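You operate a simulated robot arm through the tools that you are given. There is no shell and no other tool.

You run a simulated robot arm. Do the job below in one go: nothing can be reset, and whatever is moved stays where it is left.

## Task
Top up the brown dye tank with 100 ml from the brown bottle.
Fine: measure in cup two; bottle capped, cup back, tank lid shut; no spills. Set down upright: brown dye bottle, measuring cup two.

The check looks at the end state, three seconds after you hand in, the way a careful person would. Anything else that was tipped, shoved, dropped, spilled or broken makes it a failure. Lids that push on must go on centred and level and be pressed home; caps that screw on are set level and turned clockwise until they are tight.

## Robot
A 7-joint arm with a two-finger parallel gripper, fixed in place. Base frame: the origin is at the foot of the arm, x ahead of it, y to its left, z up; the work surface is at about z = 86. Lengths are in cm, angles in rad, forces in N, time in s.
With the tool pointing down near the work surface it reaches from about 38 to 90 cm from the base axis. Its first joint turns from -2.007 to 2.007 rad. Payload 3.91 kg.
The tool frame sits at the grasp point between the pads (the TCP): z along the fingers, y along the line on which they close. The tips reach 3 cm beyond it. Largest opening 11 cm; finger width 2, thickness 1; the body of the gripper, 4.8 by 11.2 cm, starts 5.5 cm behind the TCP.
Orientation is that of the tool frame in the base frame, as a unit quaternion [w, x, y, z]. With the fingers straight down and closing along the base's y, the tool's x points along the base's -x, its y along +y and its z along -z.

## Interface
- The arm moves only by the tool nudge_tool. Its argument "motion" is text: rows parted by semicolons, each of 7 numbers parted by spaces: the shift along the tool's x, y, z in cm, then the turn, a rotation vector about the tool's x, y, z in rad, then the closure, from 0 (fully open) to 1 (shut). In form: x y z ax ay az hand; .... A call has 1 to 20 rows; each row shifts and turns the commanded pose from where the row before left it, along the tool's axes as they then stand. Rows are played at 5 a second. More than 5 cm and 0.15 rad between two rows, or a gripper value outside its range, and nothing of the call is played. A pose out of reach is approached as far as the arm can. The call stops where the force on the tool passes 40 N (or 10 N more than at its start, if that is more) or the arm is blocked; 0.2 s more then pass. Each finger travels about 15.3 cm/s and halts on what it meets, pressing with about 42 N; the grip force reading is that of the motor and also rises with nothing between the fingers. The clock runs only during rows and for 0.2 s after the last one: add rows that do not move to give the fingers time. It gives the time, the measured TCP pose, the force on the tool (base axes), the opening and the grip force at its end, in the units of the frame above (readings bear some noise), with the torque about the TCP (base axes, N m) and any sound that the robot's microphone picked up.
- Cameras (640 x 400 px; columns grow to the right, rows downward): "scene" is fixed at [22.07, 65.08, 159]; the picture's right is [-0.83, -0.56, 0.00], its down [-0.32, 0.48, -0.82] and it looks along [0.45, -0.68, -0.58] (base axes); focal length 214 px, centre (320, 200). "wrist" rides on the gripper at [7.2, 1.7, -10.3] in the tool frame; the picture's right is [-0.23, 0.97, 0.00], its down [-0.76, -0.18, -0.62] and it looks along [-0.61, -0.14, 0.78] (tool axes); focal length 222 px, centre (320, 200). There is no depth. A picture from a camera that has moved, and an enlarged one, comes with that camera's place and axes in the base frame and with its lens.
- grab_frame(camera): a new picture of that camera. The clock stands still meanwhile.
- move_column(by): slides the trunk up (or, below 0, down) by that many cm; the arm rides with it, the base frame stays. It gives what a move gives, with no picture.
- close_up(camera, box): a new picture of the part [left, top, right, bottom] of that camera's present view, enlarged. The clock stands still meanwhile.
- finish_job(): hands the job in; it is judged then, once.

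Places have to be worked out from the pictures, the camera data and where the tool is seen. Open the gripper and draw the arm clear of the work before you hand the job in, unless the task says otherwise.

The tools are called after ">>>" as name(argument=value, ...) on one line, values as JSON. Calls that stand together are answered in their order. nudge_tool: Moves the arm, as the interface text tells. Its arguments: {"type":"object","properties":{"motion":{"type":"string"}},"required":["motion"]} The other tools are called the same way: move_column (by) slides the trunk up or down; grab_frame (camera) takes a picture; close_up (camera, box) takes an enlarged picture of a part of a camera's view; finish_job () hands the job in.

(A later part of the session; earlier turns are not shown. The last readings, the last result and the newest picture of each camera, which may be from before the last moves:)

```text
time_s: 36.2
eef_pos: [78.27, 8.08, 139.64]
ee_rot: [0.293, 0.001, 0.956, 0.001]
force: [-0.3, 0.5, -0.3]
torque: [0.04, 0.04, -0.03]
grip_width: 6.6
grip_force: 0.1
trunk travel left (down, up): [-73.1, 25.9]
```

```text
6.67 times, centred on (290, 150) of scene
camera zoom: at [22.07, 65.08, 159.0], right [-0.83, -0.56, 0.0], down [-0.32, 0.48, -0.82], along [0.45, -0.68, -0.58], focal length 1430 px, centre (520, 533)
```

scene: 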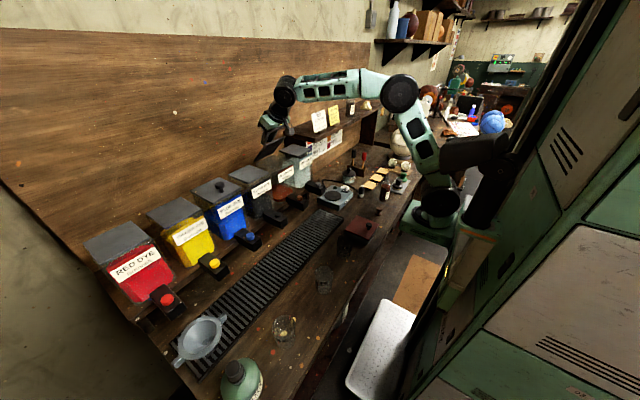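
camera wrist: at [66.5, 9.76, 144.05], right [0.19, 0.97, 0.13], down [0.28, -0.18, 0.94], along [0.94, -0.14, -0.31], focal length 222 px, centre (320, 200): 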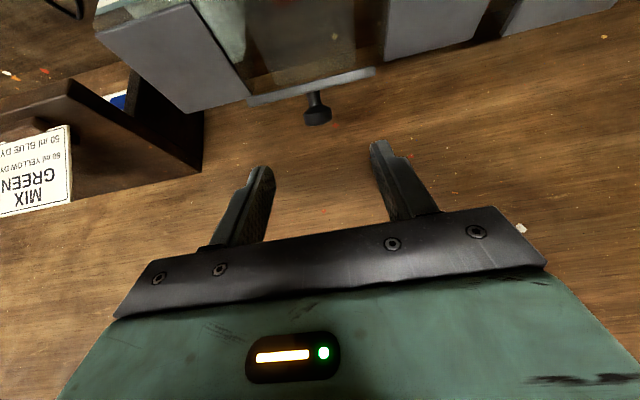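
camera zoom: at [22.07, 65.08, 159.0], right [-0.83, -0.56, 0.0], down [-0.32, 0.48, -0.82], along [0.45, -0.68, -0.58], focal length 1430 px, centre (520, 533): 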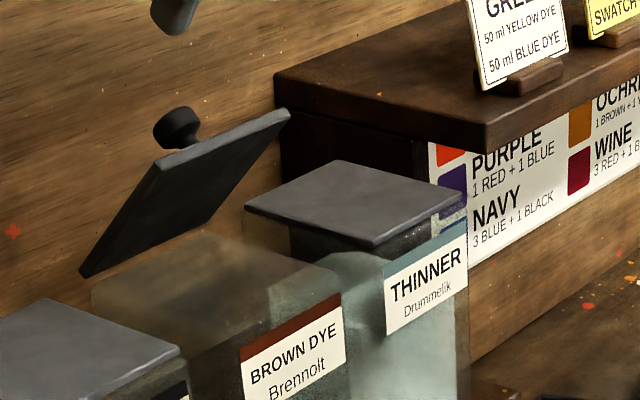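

Lid stays at ~46° and the tank top is open. I back off, level the tool, close the fingers and lower to z≈128 in front, ready to push the lid farther up from underneath.

>>> nudge_tool(motion="1.74 0 -1.17 0 0 0 0.4; 1.74 0 -1.17 0 0 0 0.6; 1.74 0 -1.17 0 -0.14 0 0.8; 0 0 0 0 -0.14 0 1; 0 0 0 0 -0.14 0 1; 0 0 0 0 -0.14 0 1; 0 0 0 0 -0.14 0 1; 0 0 0 0 -0.14 0 1; 0 0 0 0 -0.14 0 1; 2.9 0 0 0 0 0 1; 2.9 0 0 0 0 0 1; 2.9 0 0 0 0 0 1; 2.9 0 0 0 0 0 1; 0 0 0 0 0 0 1; 0 0 0 0 0 0 1")

>>> close_up(camera="scene", box=[245, 120, 335, 180])

```text
time_s: 39.4
eef_pos: [72.21, 7.92, 128.08]
ee_rot: [0.708, 0.001, 0.706, 0.0]
force: [0.7, -0.5, 0.4]
torque: [-0.05, 0.01, 0.01]
grip_width: 0.0
grip_force: 37.5
trunk travel left (down, up): [-73.1, 25.9]
```

```text
6.67 times, centred on (290, 150) of scene
camera zoom: at [22.07, 65.08, 159.0], right [-0.83, -0.56, 0.0], down [-0.32, 0.48, -0.82], along [0.45, -0.68, -0.58], focal length 1430 px, centre (520, 533)
```

zoom: 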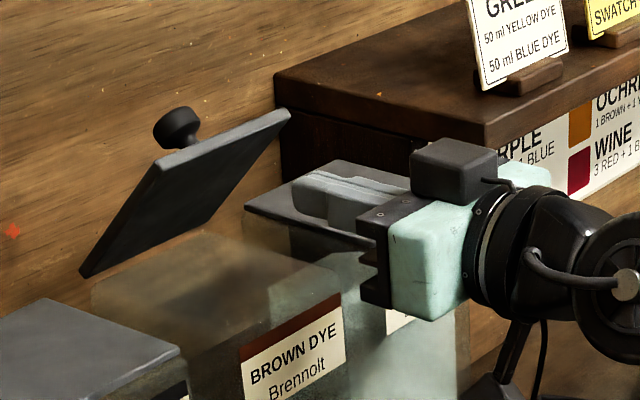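

>>> nudge_tool(motion="0 0 2 0 0 0 1; 0 0 2 0 0 0 1; 0 0 1.5 0 0 0 1; 0 0 1 0 0 0 1; 0 0 1 0 0 0 1; 0 0 1 0 0 0 1; 0 0 1 0 0 0 1; 0 0 1 0 0 0 1; 0 0 0 0 0 0 1; 0 0 0 0 0 0 1")

>>> close_up(camera="scene", box=[245, 110, 335, 170])

```text
time_s: 41.6
eef_pos: [82.54, 8.12, 127.99]
ee_rot: [0.709, 0.001, 0.706, 0.0]
force: [-0.4, 0.5, -0.2]
torque: [0.02, -0.06, -0.04]
grip_width: 0.0
grip_force: 37.6
trunk travel left (down, up): [-73.1, 25.9]
```

```text
6.67 times, centred on (290, 140) of scene
camera zoom: at [22.07, 65.08, 159.0], right [-0.83, -0.56, 0.0], down [-0.32, 0.48, -0.82], along [0.45, -0.68, -0.58], focal length 1430 px, centre (520, 600)
```

zoom: 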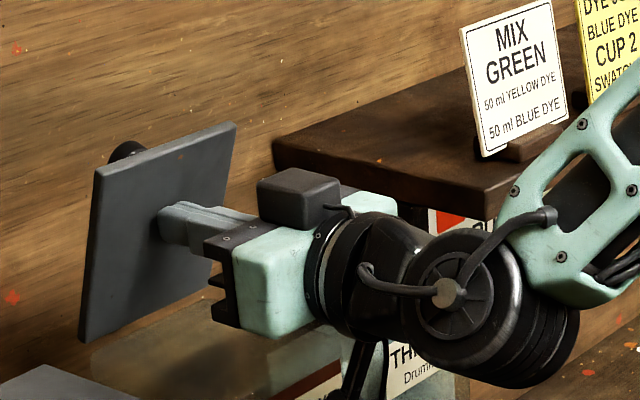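

Lid is at about 68°; I push another 1.7 cm, then retreat.

>>> nudge_tool(motion="0 0 0.6 0 0 0 1; 0 0 0.6 0 0 0 1; 0 0 0.5 0 0 0 1; 0 0 0 0 0 0 1; 0 0 0 0 0 0 1; 0 0 -2 0 0 0 1; 0 0 -3 0 0 0 1; 0 0 -4 0 0 0 1; 0 0 -4 0 0 0 1; 0 0 -4 0 0 0 1; 0 0 0 0 0 0 1")

>>> close_up(camera="scene", box=[235, 110, 325, 190])

>>> grab_frame(camera="wrist")

```text
time_s: 44.0
eef_pos: [67.36, 7.9, 128.03]
ee_rot: [0.708, 0.001, 0.706, 0.0]
force: [0.5, -0.4, 0.3]
torque: [-0.01, -0.02, 0.03]
grip_width: 0.0
grip_force: 37.2
trunk travel left (down, up): [-73.1, 25.9]
```

```text
5.00 times, centred on (280, 150) of scene
camera zoom: at [22.07, 65.08, 159.0], right [-0.83, -0.56, 0.0], down [-0.32, 0.48, -0.82], along [0.45, -0.68, -0.58], focal length 1072 px, centre (520, 450)
```

zoom: 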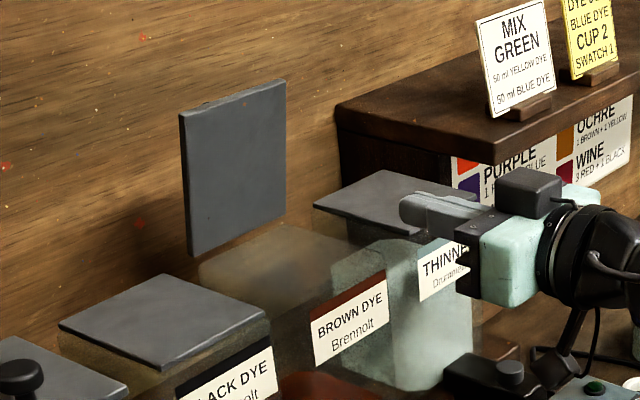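

```text
taken
camera wrist: at [57.1, 9.59, 120.65], right [0.0, 0.97, 0.23], down [-0.63, -0.18, 0.76], along [0.78, -0.14, 0.61], focal length 222 px, centre (320, 200)
```

wrist: 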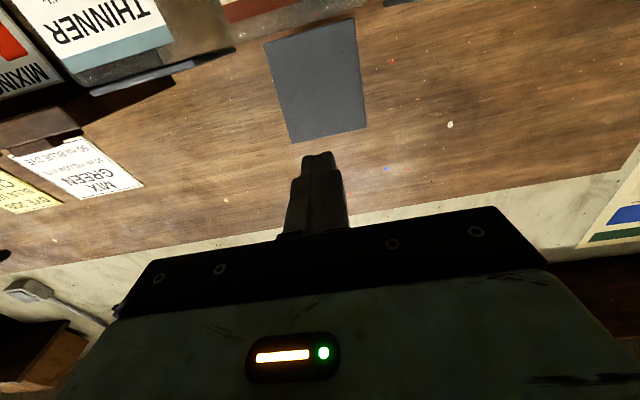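

Lid is now nearly vertical and stays. Next the bottle: I tilt the tool to 25° below horizontal, yaw it to point radially (-41°), and travel at height toward the bottle at about (47.5,-41.5).

>>> nudge_tool(motion="0 0 0 0 0.145 0 0.8; 0 0 0 0 0.145 0 0.5; 0 0 0 0 0.146 0 0.3; 0 0 0 0.13 0 0.0606 0; 0 0 0 0.13 0 0.0606 0; 0 0 0 0.13 0 0.0606 0; 0 0 0 0.13 0 0.0606 0; 0 0 0 0.13 0 0.0606 0; 0 0 0 0 0 0 0; 0 0 0 0 0 0 0")

```text
time_s: 46.2
eef_pos: [67.2, 8.01, 127.94]
ee_rot: [0.504, 0.297, 0.789, -0.187]
force: [0.0, -0.4, 0.6]
torque: [0.0, 0.0, -0.01]
grip_width: 11.02
grip_force: 0.0
trunk travel left (down, up): [-73.1, 25.9]
```

>>> nudge_tool(motion="-0.611 -4.196 1.311 0 0 0 0; -0.611 -4.196 1.311 0 0 0 0; -0.611 -4.196 1.311 0 0 0 0; -0.611 -4.196 1.311 0 0 0 0; -0.611 -4.196 1.311 0 0 0 0; -0.611 -4.196 1.311 0 0 0 0; -0.611 -4.196 1.311 0 0 0 0; -0.611 -4.196 1.311 0 0 0 0; -0.611 -4.196 1.311 0 0 0 0; -0.611 -4.196 1.311 0 0 0 0; -0.611 -4.196 1.311 0 0 0 0; -0.611 -4.196 1.311 0 0 0 0; 0 0 0 0 0 0 0; 0 0 0 0 0 0 0")

>>> grab_frame(camera="wrist")

>>> grab_frame(camera="scene")

```text
time_s: 49.2
eef_pos: [52.54, -38.11, 125.93]
ee_rot: [0.503, 0.296, 0.79, -0.187]
force: [-0.3, -0.9, 0.1]
torque: [0.0, 0.0, -0.01]
grip_width: 10.98
grip_force: 0.1
out of reach, approached as far as the arm can: row 7, 8, 9, 10
trunk travel left (down, up): [-73.1, 25.9]
```

```text
taken
camera wrist: at [44.3, -28.8, 123.61], right [0.71, 0.67, 0.21], down [-0.3, 0.02, 0.95], along [0.63, -0.74, 0.22], focal length 222 px, centre (320, 200)
```

wrist: 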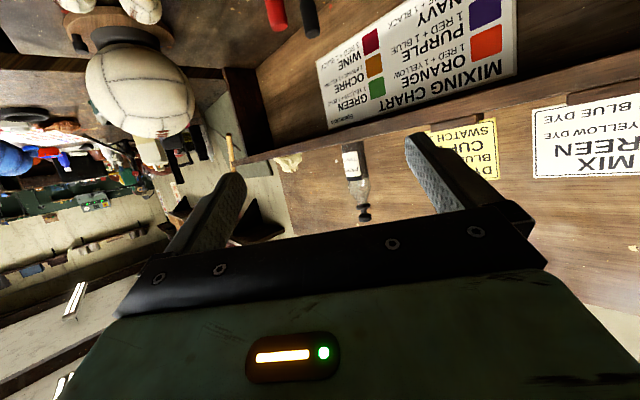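

```text
taken
```

scene: 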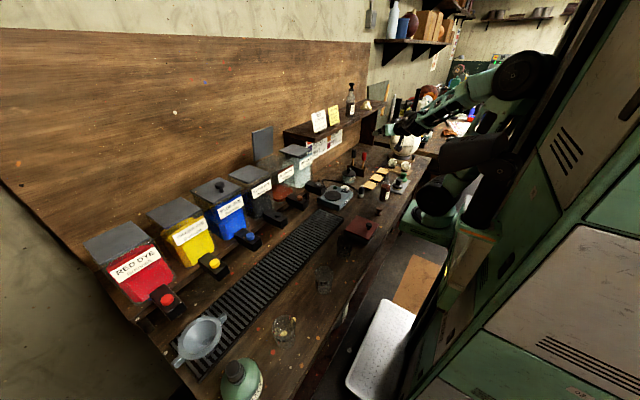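

Arm got there apart from a few cm. I lower the trunk to bring the tool just above the bottle's height and look.

>>> move_column(by=-16)

>>> grab_frame(camera="wrist")

>>> close_up(camera="scene", box=[340, 90, 460, 220])

```text
time_s: 51.0
eef_pos: [52.64, -38.33, 109.7]
ee_rot: [0.504, 0.297, 0.789, -0.188]
force: [0.2, 0.1, -0.1]
torque: [-0.04, 0.01, 0.02]
grip_width: 10.99
grip_force: 0.0
trunk travel left (down, up): [-57.1, 41.9]
```

```text
taken
camera wrist: at [44.34, -28.84, 107.56], right [0.71, 0.67, 0.21], down [-0.3, 0.03, 0.95], along [0.63, -0.74, 0.22], focal length 222 px, centre (320, 200)
```

wrist: 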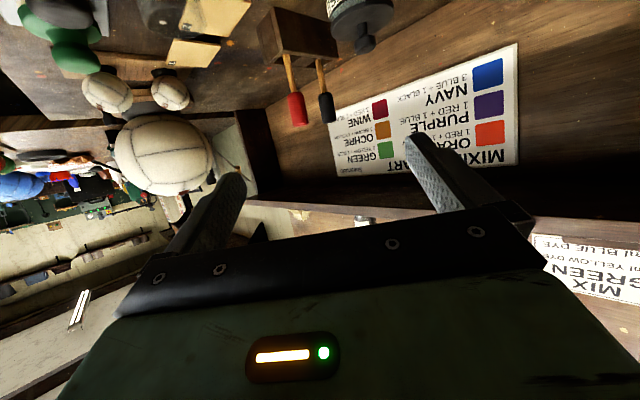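

```text
3.08 times, centred on (400, 155) of scene
camera zoom: at [22.07, 65.08, 159.0], right [-0.83, -0.56, 0.0], down [-0.32, 0.48, -0.82], along [0.45, -0.68, -0.58], focal length 660 px, centre (74, 338)
```

zoom: 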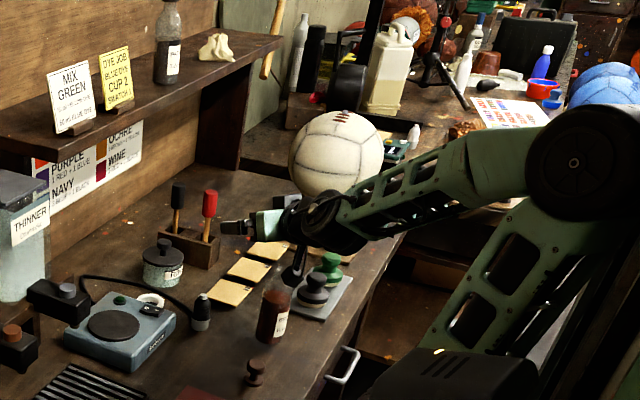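

Projection of the hand in the scene picture matches its pose. I shift to be directly above the bottle (est. (48.4,-41.5)) and check alignment before descending.

>>> nudge_tool(motion="0.285 -2.58 -0.61 0 0 0 0; 0.285 -2.58 -0.61 0 0 0 0; 0 0 0 0 0 0 0; 0 0 0 0 0 0 0")

>>> close_up(camera="scene", box=[350, 140, 430, 220])

```text
time_s: 52.0
eef_pos: [51.02, -40.92, 108.99]
ee_rot: [0.5, 0.296, 0.791, -0.191]
force: [0.2, -0.7, 0.5]
torque: [0.02, 0.0, 0.0]
grip_width: 11.0
grip_force: 0.1
out of reach, approached as far as the arm can: row 1, 2
trunk travel left (down, up): [-57.1, 41.9]
```

```text
5.00 times, centred on (390, 180) of scene
camera zoom: at [22.07, 65.08, 159.0], right [-0.83, -0.56, 0.0], down [-0.32, 0.48, -0.82], along [0.45, -0.68, -0.58], focal length 1072 px, centre (-30, 300)
```

zoom: 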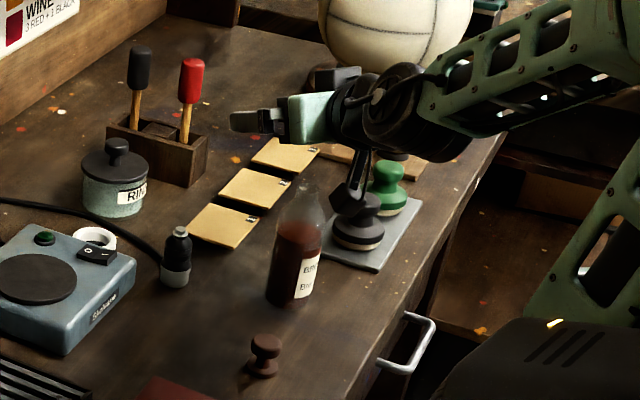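

Out of reach there: the arm is folded too much with the wrist level with the shoulder. I raise the trunk and lower the arm instead to gain vertical separation.

>>> move_column(by=12)

>>> nudge_tool(motion="2.72 0 1.27 0 0 0 0; 2.72 0 1.27 0 0 0 0; 2.72 0 1.27 0 0 0 0; 2.72 0 1.27 0 0 0 0; 0 0 0 0 0 0 0")

>>> close_up(camera="scene", box=[340, 100, 460, 220])

```text
time_s: 53.5
eef_pos: [51.21, -41.17, 120.98]
ee_rot: [0.5, 0.296, 0.791, -0.189]
force: [0.1, 0.4, 0.2]
torque: [0.02, 0.04, 0.0]
grip_width: 10.99
grip_force: 0.1
trunk travel left (down, up): [-69.1, 29.9]
```

```text
time_s: 54.7
eef_pos: [54.56, -43.19, 112.68]
ee_rot: [0.501, 0.3, 0.789, -0.191]
force: [0.1, 0.4, 0.3]
torque: [-0.02, -0.03, 0.03]
grip_width: 10.98
grip_force: 0.0
out of reach, approached as far as the arm can: row 1, 2, 3, 4
trunk travel left (down, up): [-69.1, 29.9]
```

```text
3.33 times, centred on (400, 160) of scene
camera zoom: at [22.07, 65.08, 159.0], right [-0.83, -0.56, 0.0], down [-0.32, 0.48, -0.82], along [0.45, -0.68, -0.58], focal length 715 px, centre (53, 333)
```

zoom: 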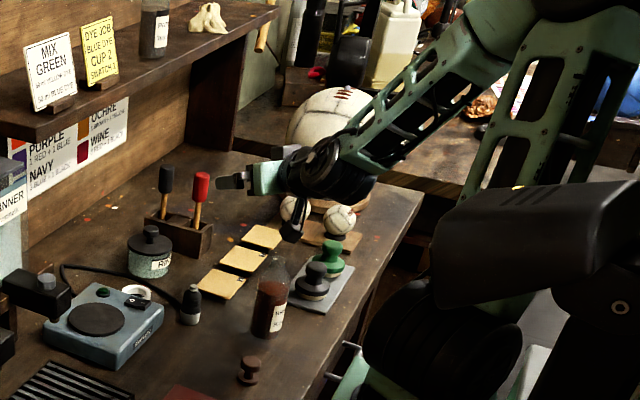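

Going lower made it worse, so the arm must be raised relative to the trunk and the trunk lowered. I raise the arm 25 cm, then go over the bottle.

>>> nudge_tool(motion="-3.78 0 -1.76 0 0 0 0; -3.78 0 -1.76 0 0 0 0; -3.78 0 -1.76 0 0 0 0; -3.78 0 -1.76 0 0 0 0; -3.78 0 -1.76 0 0 0 0; -3.78 0 -1.76 0 0 0 0; 0.86 -0.92 -1.83 0 0 0 0; 0.86 -0.92 -1.83 0 0 0 0; 0.86 -0.92 -1.83 0 0 0 0; 0 0 0 0 0 0 0; 0 0 0 0 0 0 0")

>>> grab_frame(camera="scene")

```text
time_s: 57.1
eef_pos: [52.92, -44.3, 136.74]
ee_rot: [0.504, 0.297, 0.789, -0.188]
force: [-0.2, 0.4, 0.2]
torque: [-0.01, 0.02, 0.0]
grip_width: 11.03
grip_force: 0.0
out of reach, approached as far as the arm can: row 7, 8, 9
trunk travel left (down, up): [-69.1, 29.9]
```

```text
taken
```

scene: 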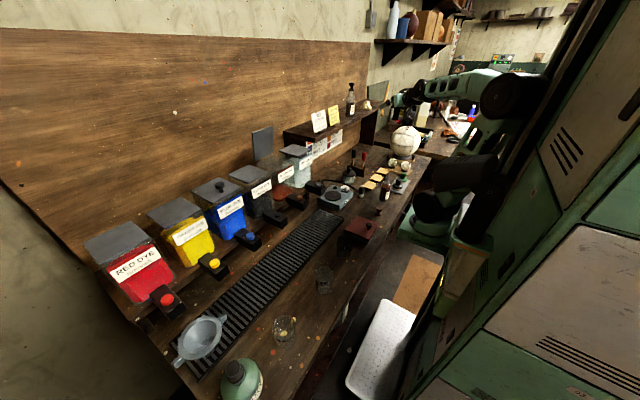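

The minimum radius for a radial approach is about 65 cm, just beyond the bottle. I yaw the tool to point straight ahead (+x) so the wrist sits farther from the base axis, then come down.

>>> nudge_tool(motion="0 0 0 -0.13 0 -0.0606 0; 0 0 0 -0.13 0 -0.0606 0; 0 0 0 -0.13 0 -0.0606 0; 0 0 0 -0.13 0 -0.0606 0; 0 0 0 -0.13 0 -0.0606 0; 3.31 0 1.54 0 0 0 0; 3.31 0 1.54 0 0 0 0; 3.31 0 1.54 0 0 0 0; 3.31 0 1.54 0 0 0 0; 0 0 0 0 0 0 0; 0 0 0 0 0 0 0")

>>> grab_frame(camera="scene")

```text
time_s: 59.5
eef_pos: [53.85, -43.78, 121.81]
ee_rot: [0.531, -0.002, 0.847, -0.004]
force: [-0.4, -0.3, 0.2]
torque: [0.0, -0.02, 0.03]
grip_width: 10.99
grip_force: 0.0
trunk travel left (down, up): [-69.1, 29.9]
```

```text
taken
```

scene: 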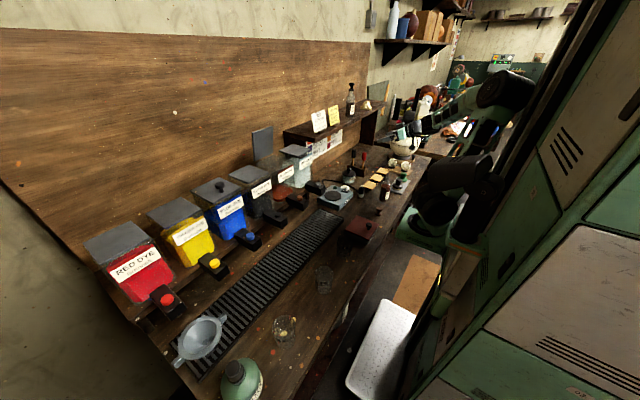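

>>> nudge_tool(motion="1.3 1.14 -2.67 0 0 0 0; 1.3 1.14 -2.67 0 0 0 0; 0 0 0 0 0 0 0; 0 0 0 0 0 0 0")

>>> move_column(by=-14)

>>> close_up(camera="scene", box=[340, 130, 430, 220])

>>> grab_frame(camera="wrist")

```text
time_s: 60.7
eef_pos: [48.85, -41.63, 120.55]
ee_rot: [0.513, -0.006, 0.858, 0.0]
force: [-0.1, 0.5, -0.6]
torque: [0.0, -0.01, -0.01]
grip_width: 11.02
grip_force: 0.1
trunk travel left (down, up): [-69.1, 29.9]
stopped in row 4: the arm was blocked; the commanded pose is now the measured one
```

```text
time_s: 62.4
eef_pos: [48.46, -41.37, 106.58]
ee_rot: [0.511, -0.005, 0.86, -0.005]
force: [0.2, 0.5, 0.1]
torque: [0.01, 0.02, 0.02]
grip_width: 10.99
grip_force: 0.0
trunk travel left (down, up): [-55.1, 43.9]
```

```text
4.44 times, centred on (385, 175) of scene
camera zoom: at [22.07, 65.08, 159.0], right [-0.83, -0.56, 0.0], down [-0.32, 0.48, -0.82], along [0.45, -0.68, -0.58], focal length 953 px, centre (31, 311)
```

zoom: 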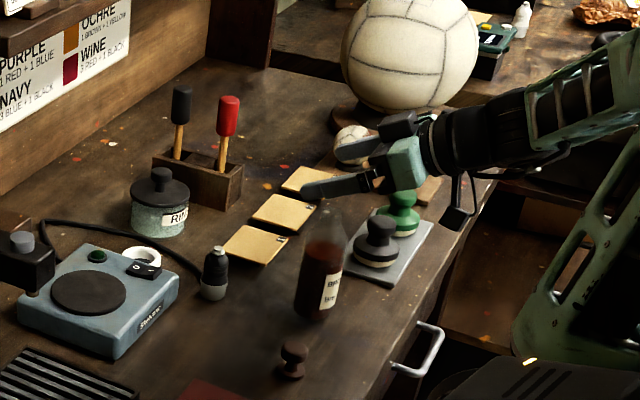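

```text
taken
camera wrist: at [35.91, -39.82, 105.17], right [0.11, 0.98, 0.19], down [-0.18, -0.17, 0.97], along [0.98, -0.14, 0.16], focal length 222 px, centre (320, 200)
```

wrist: 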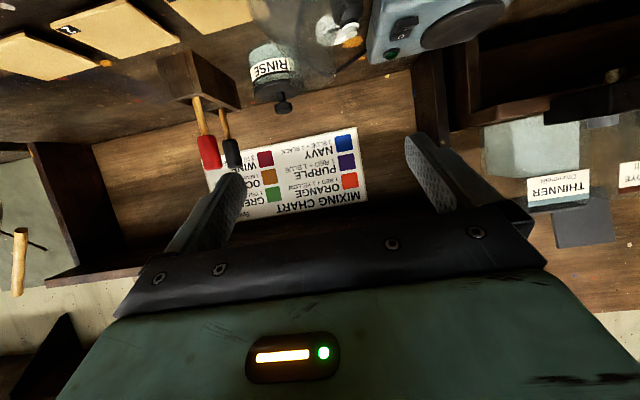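

I zoom the wrist view on the bottle neck seen at the picture's top edge to fix its lateral place.

>>> close_up(camera="wrist", box=[240, 0, 440, 100])

>>> close_up(camera="scene", box=[365, 150, 415, 210])

```text
3.20 times, centred on (340, 50) of wrist
camera zoom: at [35.91, -39.82, 105.17], right [0.11, 0.98, 0.19], down [-0.18, -0.17, 0.97], along [0.98, -0.14, 0.16], focal length 711 px, centre (256, 680)
```

zoom: 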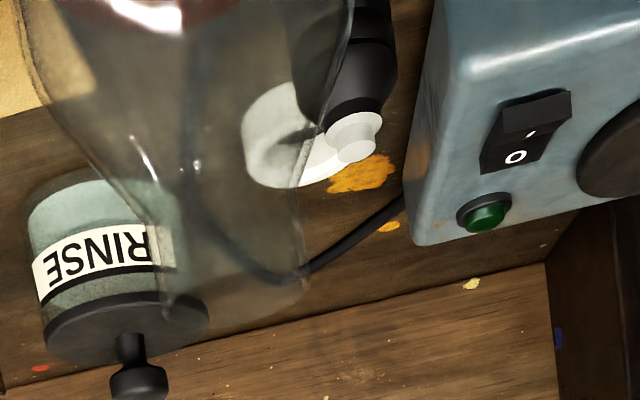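

```text
6.67 times, centred on (390, 180) of scene
camera zoom: at [22.07, 65.08, 159.0], right [-0.83, -0.56, 0.0], down [-0.32, 0.48, -0.82], along [0.45, -0.68, -0.58], focal length 1430 px, centre (-147, 333)
```

zoom: 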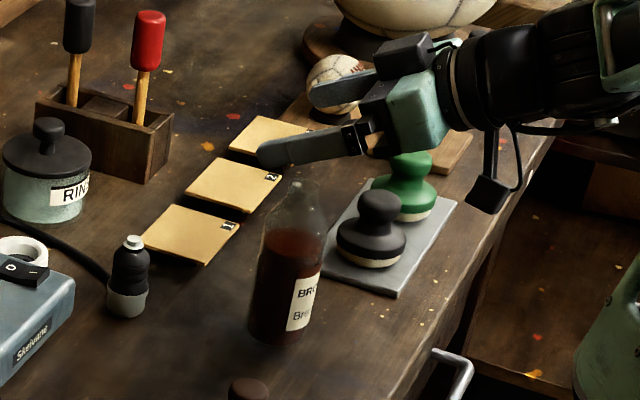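

Two-view fix: bottle axis at (48.5,-40.7), mouth at z≈100.9. I shift +0.65 in y and lower the trunk so the pads straddle the body at z≈93.

>>> nudge_tool(motion="0 0.65 0 0 0 0 0; 0 0 0 0 0 0 0")

>>> move_column(by=-8)

>>> close_up(camera="wrist", box=[160, 0, 480, 200])

>>> close_up(camera="scene", box=[365, 150, 415, 210])

```text
time_s: 63.0
eef_pos: [48.94, -40.68, 106.38]
ee_rot: [0.502, -0.005, 0.865, -0.005]
force: [-0.4, 0.6, 0.1]
torque: [0.0, -0.04, 0.01]
grip_width: 10.97
grip_force: 0.1
trunk travel left (down, up): [-55.1, 43.9]
```

```text
time_s: 64.2
eef_pos: [48.76, -40.59, 98.37]
ee_rot: [0.503, -0.006, 0.864, -0.007]
force: [0.0, -0.4, 0.1]
torque: [-0.04, 0.01, 0.0]
grip_width: 11.02
grip_force: 0.1
trunk travel left (down, up): [-47.1, 51.9]
```

```text
2.00 times, centred on (320, 100) of wrist
camera zoom: at [36.24, -39.01, 96.97], right [0.11, 0.98, 0.18], down [-0.17, -0.16, 0.97], along [0.98, -0.14, 0.14], focal length 444 px, centre (320, 400)
```

zoom: 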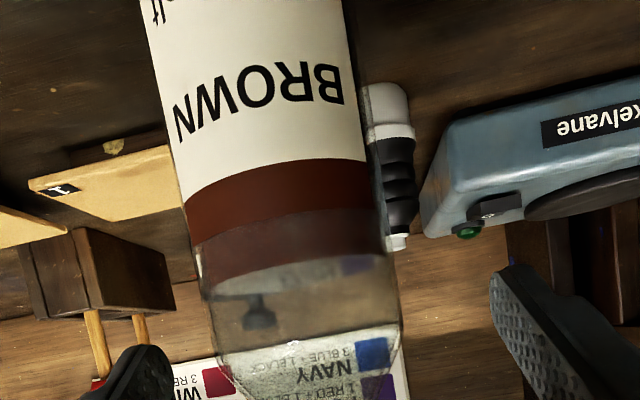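

```text
6.67 times, centred on (390, 180) of scene
camera zoom: at [22.07, 65.08, 159.0], right [-0.83, -0.56, 0.0], down [-0.32, 0.48, -0.82], along [0.45, -0.68, -0.58], focal length 1430 px, centre (-147, 333)
```

zoom: 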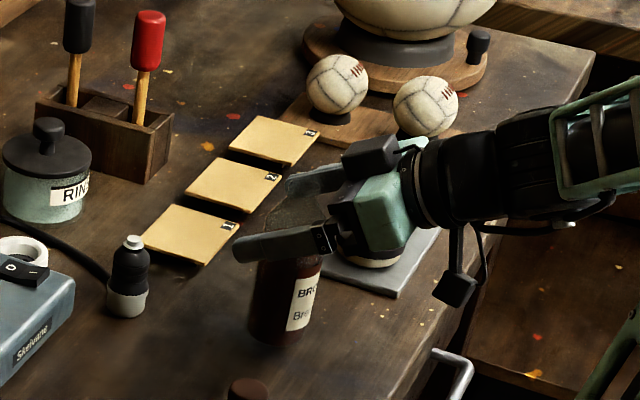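

Bottle is between the fingers. I move back 0.3 cm for palm clearance and lower 5 cm more.

>>> nudge_tool(motion="0.15 -0.05 -0.26 0 0 0 0; 0 0 0 0 0 0 0")

>>> move_column(by=-5)

>>> close_up(camera="scene", box=[365, 150, 415, 210])

>>> grab_frame(camera="wrist")

```text
time_s: 64.8
eef_pos: [48.64, -40.74, 98.08]
ee_rot: [0.502, -0.005, 0.865, -0.006]
force: [0.4, -0.4, -0.6]
torque: [-0.01, 0.01, -0.01]
grip_width: 11.01
grip_force: 0.0
trunk travel left (down, up): [-47.1, 51.9]
```

```text
time_s: 65.7
eef_pos: [48.55, -40.63, 93.16]
ee_rot: [0.501, -0.005, 0.865, -0.007]
force: [0.7, 0.0, -0.4]
torque: [-0.01, 0.0, 0.0]
grip_width: 11.0
grip_force: 0.0
trunk travel left (down, up): [-42.1, 56.9]
```

```text
6.67 times, centred on (390, 180) of scene
camera zoom: at [22.07, 65.08, 159.0], right [-0.83, -0.56, 0.0], down [-0.32, 0.48, -0.82], along [0.45, -0.68, -0.58], focal length 1430 px, centre (-147, 333)
```

zoom: 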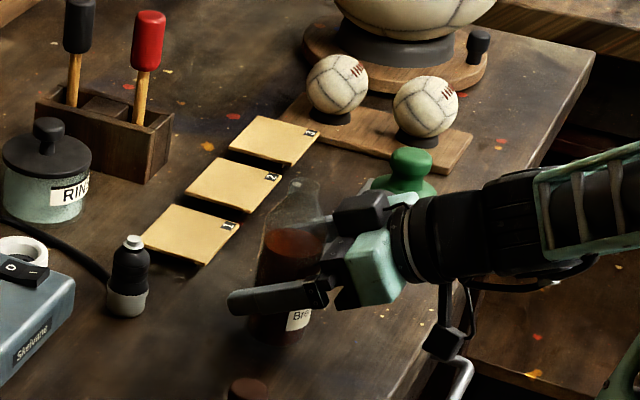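

```text
taken
camera wrist: at [35.9, -39.1, 91.93], right [0.11, 0.98, 0.18], down [-0.16, -0.16, 0.97], along [0.98, -0.14, 0.14], focal length 222 px, centre (320, 200)
```

wrist: 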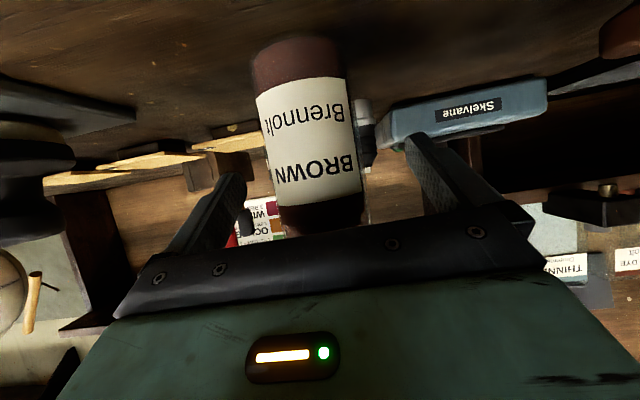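

Bottle well centred. I close on it stepwise.

>>> nudge_tool(motion="0 0 0 0 0 0 0.3; 0 0 0 0 0 0 0.38; 0 0 0 0 0 0 0.42; 0 0 0 0 0 0 0.46; 0 0 0 0 0 0 0.6; 0 0 0 0 0 0 0.8; 0 0 0 0 0 0 0.8")

>>> grab_frame(camera="wrist")

```text
time_s: 67.3
eef_pos: [48.56, -40.68, 93.24]
ee_rot: [0.501, -0.006, 0.865, -0.006]
force: [-0.8, 0.8, 2.3]
torque: [0.18, 0.08, -0.01]
grip_width: 5.15
grip_force: 42.0
trunk travel left (down, up): [-42.1, 56.9]
```

```text
taken
camera wrist: at [36.01, -39.08, 91.94], right [0.11, 0.98, 0.18], down [-0.16, -0.16, 0.97], along [0.98, -0.14, 0.14], focal length 222 px, centre (320, 200)
```

wrist: 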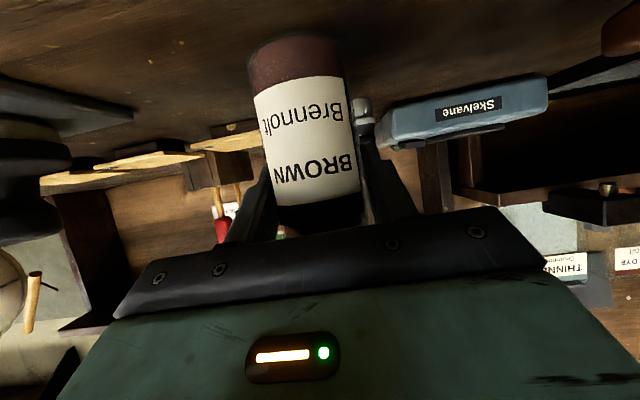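

Gripped (5.15 cm). I lift with the trunk and read the load.

>>> move_column(by=3)

>>> close_up(camera="scene", box=[365, 150, 415, 210])

```text
time_s: 68.0
eef_pos: [48.87, -40.9, 96.22]
ee_rot: [0.504, -0.005, 0.864, -0.005]
force: [0.1, -0.2, -1.7]
torque: [-0.02, -0.01, -0.03]
grip_width: 5.1
grip_force: 42.4
trunk travel left (down, up): [-45.1, 53.9]
```

```text
6.67 times, centred on (390, 180) of scene
camera zoom: at [22.07, 65.08, 159.0], right [-0.83, -0.56, 0.0], down [-0.32, 0.48, -0.82], along [0.45, -0.68, -0.58], focal length 1430 px, centre (-147, 333)
```

zoom: 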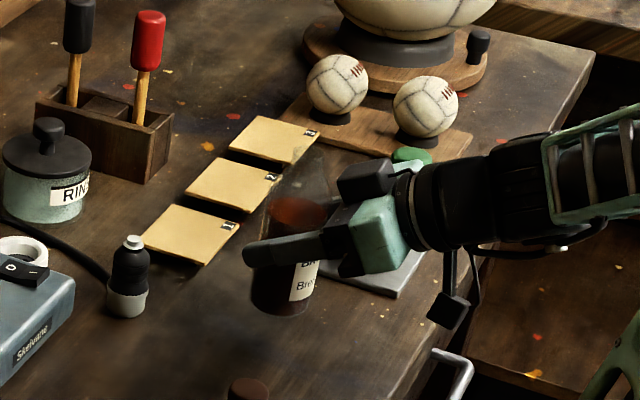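

>>> move_column(by=14)

>>> close_up(camera="scene", box=[365, 125, 415, 185])

>>> grab_frame(camera="wrist")

```text
time_s: 69.7
eef_pos: [48.9, -40.76, 110.33]
ee_rot: [0.505, -0.007, 0.863, -0.003]
force: [-0.3, -0.9, -1.5]
torque: [0.03, -0.03, 0.01]
grip_width: 5.12
grip_force: 41.5
trunk travel left (down, up): [-59.1, 39.9]
```

```text
6.67 times, centred on (390, 155) of scene
camera zoom: at [22.07, 65.08, 159.0], right [-0.83, -0.56, 0.0], down [-0.32, 0.48, -0.82], along [0.45, -0.68, -0.58], focal length 1430 px, centre (-147, 500)
```

zoom: 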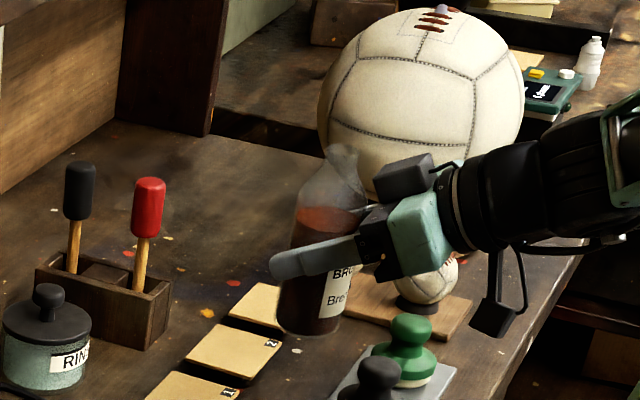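

```text
taken
camera wrist: at [36.37, -39.17, 108.95], right [0.11, 0.98, 0.19], down [-0.17, -0.17, 0.97], along [0.98, -0.14, 0.15], focal length 222 px, centre (320, 200)
```

wrist: 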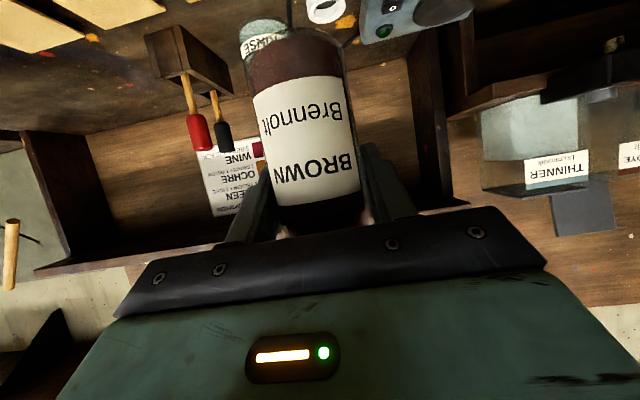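

Bottle hangs upright. Now I zoom on cup 2 to fix its position for pouring.

>>> close_up(camera="scene", box=[305, 255, 345, 305])

```text
8.00 times, centred on (325, 280) of scene
camera zoom: at [22.07, 65.08, 159.0], right [-0.83, -0.56, 0.0], down [-0.32, 0.48, -0.82], along [0.45, -0.68, -0.58], focal length 1716 px, centre (280, -440)
```

zoom: 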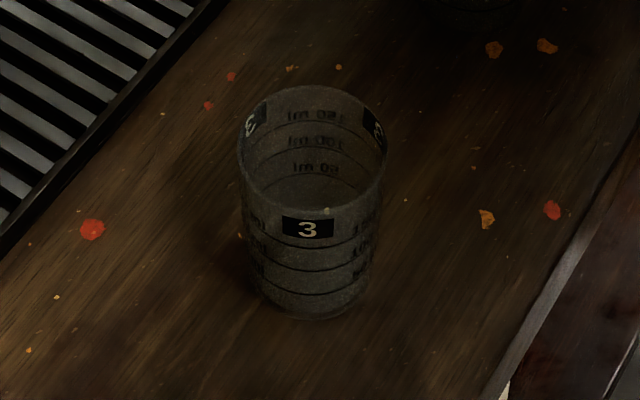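

>>> close_up(camera="scene", box=[330, 225, 366, 265])

```text
10.00 times, centred on (348, 245) of scene
camera zoom: at [22.07, 65.08, 159.0], right [-0.83, -0.56, 0.0], down [-0.32, 0.48, -0.82], along [0.45, -0.68, -0.58], focal length 2145 px, centre (40, -250)
```

zoom: 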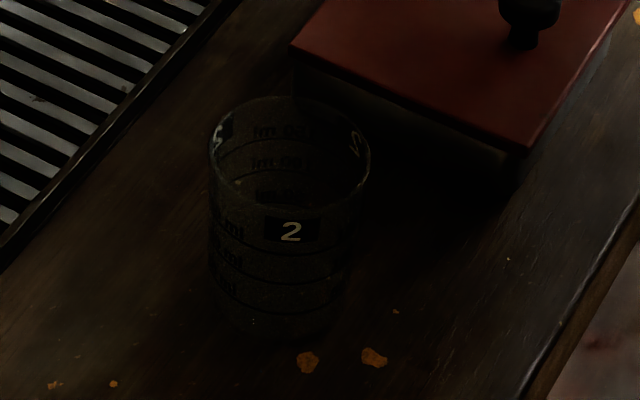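

Cup 2's rim centre triangulates to (47.7, 8.1, 95.2). I'll bring the bottle in from the -y side with the tool yawed to ~70°, so the camera keeps a clear view of the cup; first part of the travel now.

>>> nudge_tool(motion="-0.303 2.16 0.541 -0.1066 0 -0.0598 0.8; -0.429 2.069 0.766 -0.1066 0 -0.0598 0.8; -0.55 1.946 0.98 -0.1066 0 -0.0598 0.8; -0.662 1.794 1.181 -0.1066 0 -0.0598 0.8; -0.764 1.616 1.362 -0.1066 0 -0.0598 0.8; -1.352 2.641 2.411 -0.095 0 -0.0533 0.8; -1.485 2.324 2.648 -0.095 0 -0.0533 0.8; -1.6 1.981 2.853 -0.095 0 -0.0533 0.8; -1.695 1.612 3.023 -0.095 0 -0.0533 0.8; 0 0 0 0 0 0 0.8; 0 0 0 0 0 0 0.8")

>>> grab_frame(camera="scene")

```text
time_s: 72.1
eef_pos: [53.07, -15.4, 111.8]
ee_rot: [0.453, -0.439, 0.737, 0.241]
force: [-0.7, -0.1, -1.8]
torque: [-0.01, -0.02, -0.02]
grip_width: 5.11
grip_force: 42.6
trunk travel left (down, up): [-59.1, 39.9]
```

```text
taken
```

scene: 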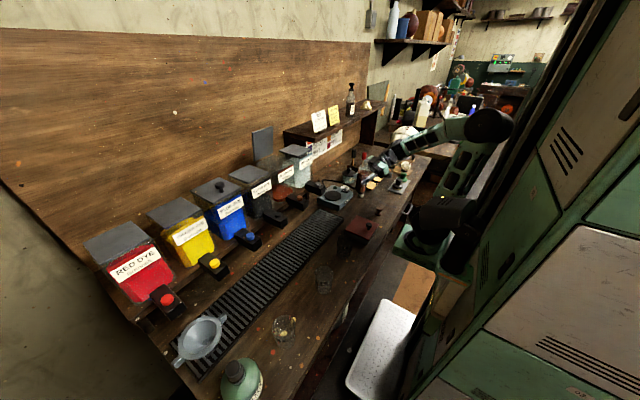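

On track, slight drift. I continue to the pour station at about (55.6, 6.0) and yaw on to 75°, still well above everything.

>>> nudge_tool(motion="-1.615 1.417 2.875 0 0 0 0.8; -1.615 1.417 2.875 0 0 0 0.8; -1.615 1.417 2.875 0 0 0 0.8; -1.615 1.417 2.875 0 0 0 0.8; -1.615 1.417 2.875 0 0 0 0.8; -1.615 1.417 2.875 0 0 0 0.8; 0 0 0 -0.123 -0.006 -0.066 0.8; 0 0 0 -0.123 -0.006 -0.066 0.8; 0 0 0 0 0 0 0.8; 0 0 0 0 0 0 0.8; 0 0 0 0 0 0 0.8")

>>> close_up(camera="scene", box=[300, 150, 420, 270])

```text
time_s: 74.5
eef_pos: [55.48, 6.02, 111.72]
ee_rot: [0.415, -0.538, 0.668, 0.302]
force: [0.2, 0.0, -0.8]
torque: [0.01, 0.0, 0.01]
grip_width: 5.11
grip_force: 42.6
trunk travel left (down, up): [-59.1, 39.9]
```

```text
3.33 times, centred on (360, 210) of scene
camera zoom: at [22.07, 65.08, 159.0], right [-0.83, -0.56, 0.0], down [-0.32, 0.48, -0.82], along [0.45, -0.68, -0.58], focal length 715 px, centre (187, 167)
```

zoom: 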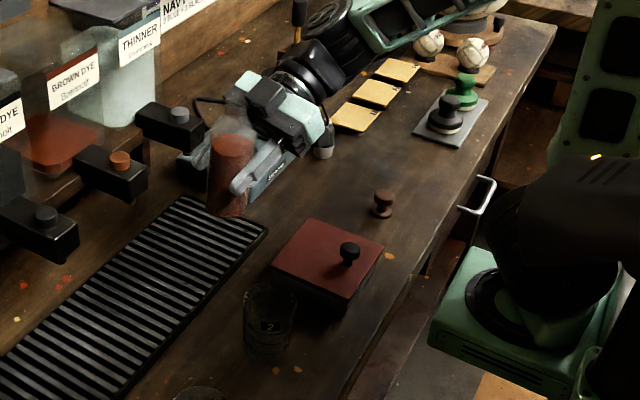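

Bottle is at the pour station and aligned with the cup line (lip will land ~0.6 cm short of the cup's centre). I lower the trunk so the lip ends up a few cm over the rim.

>>> move_column(by=-12.7)

>>> close_up(camera="scene", box=[310, 190, 390, 270])

```text
time_s: 76.1
eef_pos: [55.56, 6.02, 98.96]
ee_rot: [0.416, -0.537, 0.669, 0.303]
force: [-0.1, 0.4, -2.0]
torque: [0.03, 0.01, 0.0]
grip_width: 5.08
grip_force: 41.8
trunk travel left (down, up): [-46.4, 52.6]
```

```text
5.00 times, centred on (350, 230) of scene
camera zoom: at [22.07, 65.08, 159.0], right [-0.83, -0.56, 0.0], down [-0.32, 0.48, -0.82], along [0.45, -0.68, -0.58], focal length 1072 px, centre (170, 50)
```

zoom: 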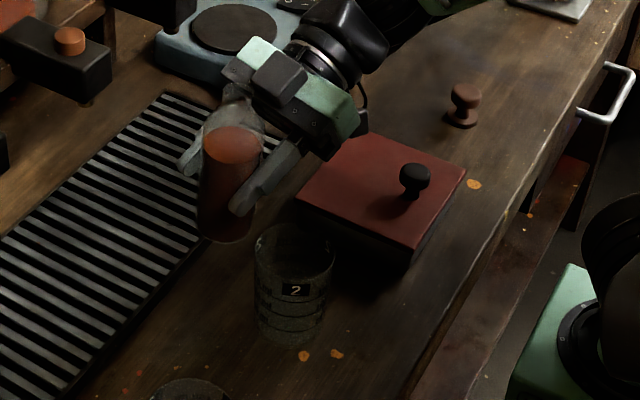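

I roll the bottle about its approach axis to ~48° and look.

>>> nudge_tool(motion="0 0 0 0.0661 0.0029 -0.1233 0.8; 0 0 0 0.0661 0.0029 -0.1233 0.8; 0 0 0 0.0661 0.0029 -0.1233 0.8; 0 0 0 0.0661 0.0029 -0.1233 0.8; 0 0 0 0.0661 0.0029 -0.1233 0.8; 0 0 0 0 0 0 0.8; 0 0 0 0 0 0 0.8")

>>> close_up(camera="scene", box=[310, 190, 390, 270])

```text
time_s: 77.7
eef_pos: [55.21, 5.81, 100.13]
ee_rot: [-0.566, 0.632, -0.525, -0.064]
force: [-0.7, 0.1, -2.0]
torque: [0.02, -0.01, 0.02]
grip_width: 5.08
grip_force: 42.0
out of reach, approached as far as the arm can: row 5
trunk travel left (down, up): [-46.4, 52.6]
```

```text
5.00 times, centred on (350, 230) of scene
camera zoom: at [22.07, 65.08, 159.0], right [-0.83, -0.56, 0.0], down [-0.32, 0.48, -0.82], along [0.45, -0.68, -0.58], focal length 1072 px, centre (170, 50)
```

zoom: 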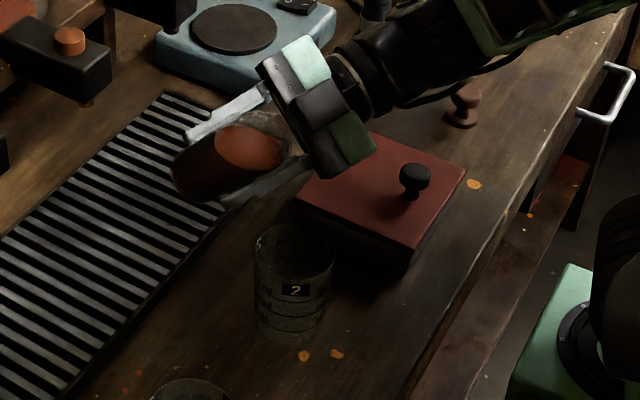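

The wrist gets too near the base axis when rolled this way. I roll the bottle back upright and yaw on to about 110°, which keeps the wrist farther out during the pour.

>>> nudge_tool(motion="0 0 0 -0.069 0.0071 0.12 0.8; 0 0 0 -0.069 0.0071 0.12 0.8; 0 0 0 -0.069 0.0071 0.12 0.8; 0 0 0 -0.069 0.0071 0.12 0.8; 0 0 0 -0.069 0.0071 0.12 0.8; 0 0 0 -0.1058 -0.0018 -0.0606 0.8; 0 0 0 -0.1058 -0.0018 -0.0606 0.8; 0 0 0 -0.1058 -0.0018 -0.0606 0.8; 0 0 0 -0.1058 -0.0018 -0.0606 0.8; 0 0 0 -0.1058 -0.0018 -0.0606 0.8; 0 0 0 0 0 0 0.8; 0 0 0 0 0 0 0.8")

>>> close_up(camera="scene", box=[300, 180, 400, 270])

```text
time_s: 80.3
eef_pos: [55.55, 6.18, 98.98]
ee_rot: [-0.283, 0.726, -0.488, -0.393]
force: [-0.2, 0.4, 0.0]
torque: [-0.03, 0.0, -0.01]
grip_width: 5.06
grip_force: 41.8
trunk travel left (down, up): [-46.4, 52.6]
```

```text
4.44 times, centred on (350, 225) of scene
camera zoom: at [22.07, 65.08, 159.0], right [-0.83, -0.56, 0.0], down [-0.32, 0.48, -0.82], along [0.45, -0.68, -0.58], focal length 953 px, centre (187, 89)
```

zoom: 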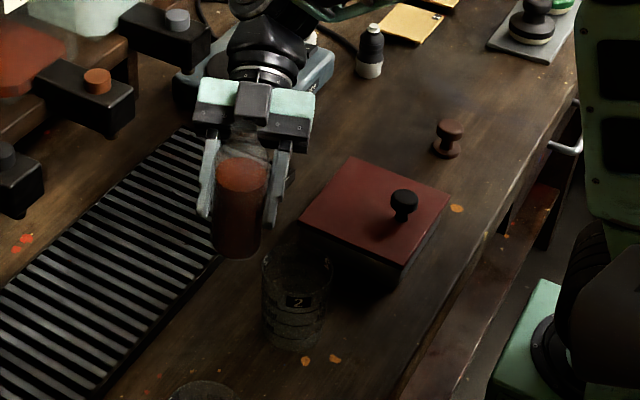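

Now aligned near upright at ψ≈110°. I shift the TCP to (55.3,10.9) and roll to ~64°, below the expected pouring angle (~75°), then check.

>>> nudge_tool(motion="-1.2 -0.715 1.92 0 0 0 0.8; -1.2 -0.715 1.92 0 0 0 0.8; 0 0 0 0.0742 0.0024 -0.1187 0.8; 0 0 0 0.0742 0.0024 -0.1187 0.8; 0 0 0 0.0742 0.0024 -0.1187 0.8; 0 0 0 0.0742 0.0024 -0.1187 0.8; 0 0 0 0.0742 0.0024 -0.1187 0.8; 0 0 0 0.0742 0.0024 -0.1187 0.8; 0 0 0 0 0 0 0.8; 0 0 0 0 0 0 0.8")

>>> close_up(camera="scene", box=[310, 200, 390, 270])

```text
time_s: 82.5
eef_pos: [54.94, 11.47, 99.08]
ee_rot: [-0.485, 0.792, -0.326, -0.18]
force: [0.5, 0.6, -2.1]
torque: [0.02, 0.03, 0.02]
grip_width: 5.1
grip_force: 42.0
out of reach, approached as far as the arm can: row 7, 8
trunk travel left (down, up): [-46.4, 52.6]
```

```text
5.71 times, centred on (350, 235) of scene
camera zoom: at [22.07, 65.08, 159.0], right [-0.83, -0.56, 0.0], down [-0.32, 0.48, -0.82], along [0.45, -0.68, -0.58], focal length 1226 px, centre (149, 0)
```

zoom: 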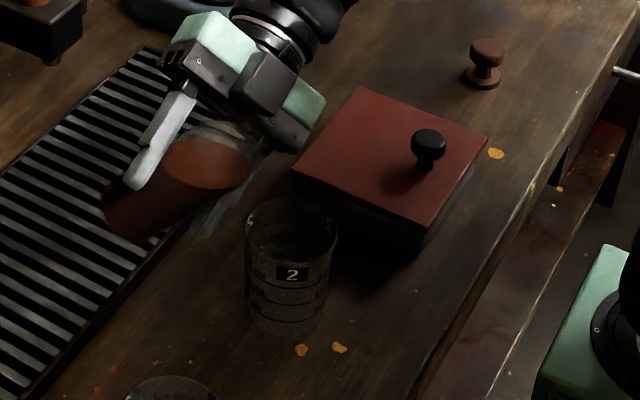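

The roll in this direction hits a joint limit at ~40° in both tries, so I'll roll the other way instead, with the bottle on the robot side of the cup. First I return upright and raise.

>>> nudge_tool(motion="0 0 0 -0.0742 -0.0024 0.1187 0.8; 0 0 0 -0.0742 -0.0024 0.1187 0.8; 0 0 0 -0.0742 -0.0024 0.1187 0.8; 0 0 0 -0.0742 -0.0024 0.1187 0.8; 0 0 0 -0.0742 -0.0024 0.1187 0.8; 0 0 0 -0.0742 -0.0024 0.1187 0.8; 0 0 0 0 0 0 0.8; 0 0 0 0 0 0 0.8")

>>> move_column(by=9)

```text
time_s: 84.3
eef_pos: [54.88, 11.31, 99.24]
ee_rot: [-0.211, 0.714, -0.529, -0.408]
force: [-0.2, 0.7, -2.6]
torque: [0.01, -0.02, 0.0]
grip_width: 5.1
grip_force: 41.9
trunk travel left (down, up): [-46.4, 52.6]
```

```text
time_s: 85.5
eef_pos: [54.73, 11.33, 108.16]
ee_rot: [-0.211, 0.714, -0.528, -0.408]
force: [0.5, -0.1, -1.0]
torque: [0.01, 0.03, -0.03]
grip_width: 5.08
grip_force: 41.8
trunk travel left (down, up): [-55.4, 43.6]
```

The tilt correction leaves ~10° residual; I set the bottle upright again, yaw slightly to ~118°, and cross over (base ≥5 cm above the cup rim) to the robot side of the cup.

>>> nudge_tool(motion="0 0 0 0.037 -0.051 -0.063 0.8; 0 0 0 0.037 -0.051 -0.063 0.8; 0 0 0 -0.121 -0.002 -0.07 0.8; -0.065 3.93 0.113 0 0 0 0.8; -0.065 3.93 0.113 0 0 0 0.8; -0.065 3.93 0.113 0 0 0 0.8; -0.065 3.93 0.113 0 0 0 0.8; 0 0 0 0 0 0 0.8; 0 0 0 0 0 0 0.8")

>>> close_up(camera="scene", box=[310, 180, 410, 270])

```text
time_s: 87.5
eef_pos: [40.88, 4.12, 107.98]
ee_rot: [-0.26, 0.748, -0.434, -0.429]
force: [0.0, -0.7, -1.4]
torque: [-0.02, 0.04, -0.03]
grip_width: 5.09
grip_force: 41.7
trunk travel left (down, up): [-55.4, 43.6]
```

```text
4.44 times, centred on (360, 225) of scene
camera zoom: at [22.07, 65.08, 159.0], right [-0.83, -0.56, 0.0], down [-0.32, 0.48, -0.82], along [0.45, -0.68, -0.58], focal length 953 px, centre (142, 89)
```

zoom: 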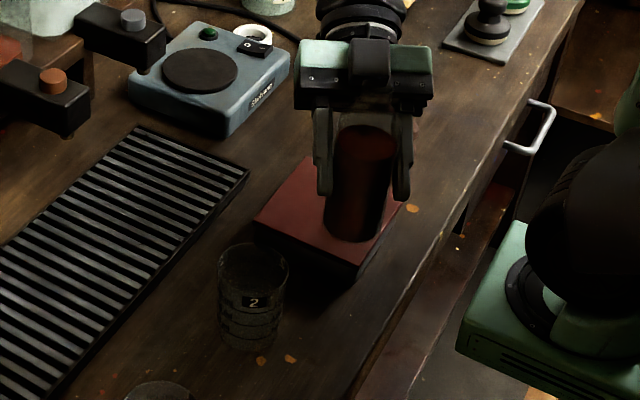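

Bottle is perfectly upright on the robot side, aligned with the cup. I lower to z≈99.3 and roll toward the cup to 64°.

>>> move_column(by=-8.7)

>>> nudge_tool(motion="0 0 0 -0.0694 -0.0012 0.1214 0.8; 0 0 0 -0.0694 -0.0012 0.1214 0.8; 0 0 0 -0.0694 -0.0012 0.1214 0.8; 0 0 0 -0.0694 -0.0012 0.1214 0.8; 0 0 0 -0.0694 -0.0012 0.1214 0.8; 0 0 0 -0.0694 -0.0012 0.1214 0.8; 0 0 0 -0.0694 -0.0012 0.1214 0.8; 0 0 0 -0.0694 -0.0012 0.1214 0.8; 0 0 0 0 0 0 0.8; 0 0 0 0 0 0 0.8")

>>> close_up(camera="scene", box=[310, 200, 390, 270])

```text
time_s: 88.8
eef_pos: [40.83, 4.17, 99.17]
ee_rot: [-0.261, 0.748, -0.434, -0.429]
force: [0.6, -0.6, -1.7]
torque: [-0.01, 0.0, 0.01]
grip_width: 5.1
grip_force: 42.2
trunk travel left (down, up): [-46.7, 52.3]
```

```text
time_s: 91.0
eef_pos: [40.91, 4.15, 99.3]
ee_rot: [-0.173, -0.5, 0.599, 0.601]
force: [0.8, 0.6, -1.5]
torque: [-0.02, -0.02, -0.02]
grip_width: 5.06
grip_force: 41.8
trunk travel left (down, up): [-46.7, 52.3]
```

```text
5.71 times, centred on (350, 235) of scene
camera zoom: at [22.07, 65.08, 159.0], right [-0.83, -0.56, 0.0], down [-0.32, 0.48, -0.82], along [0.45, -0.68, -0.58], focal length 1226 px, centre (149, 0)
```

zoom: 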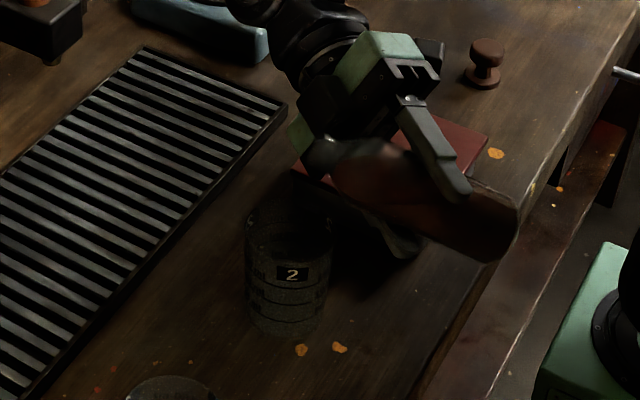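

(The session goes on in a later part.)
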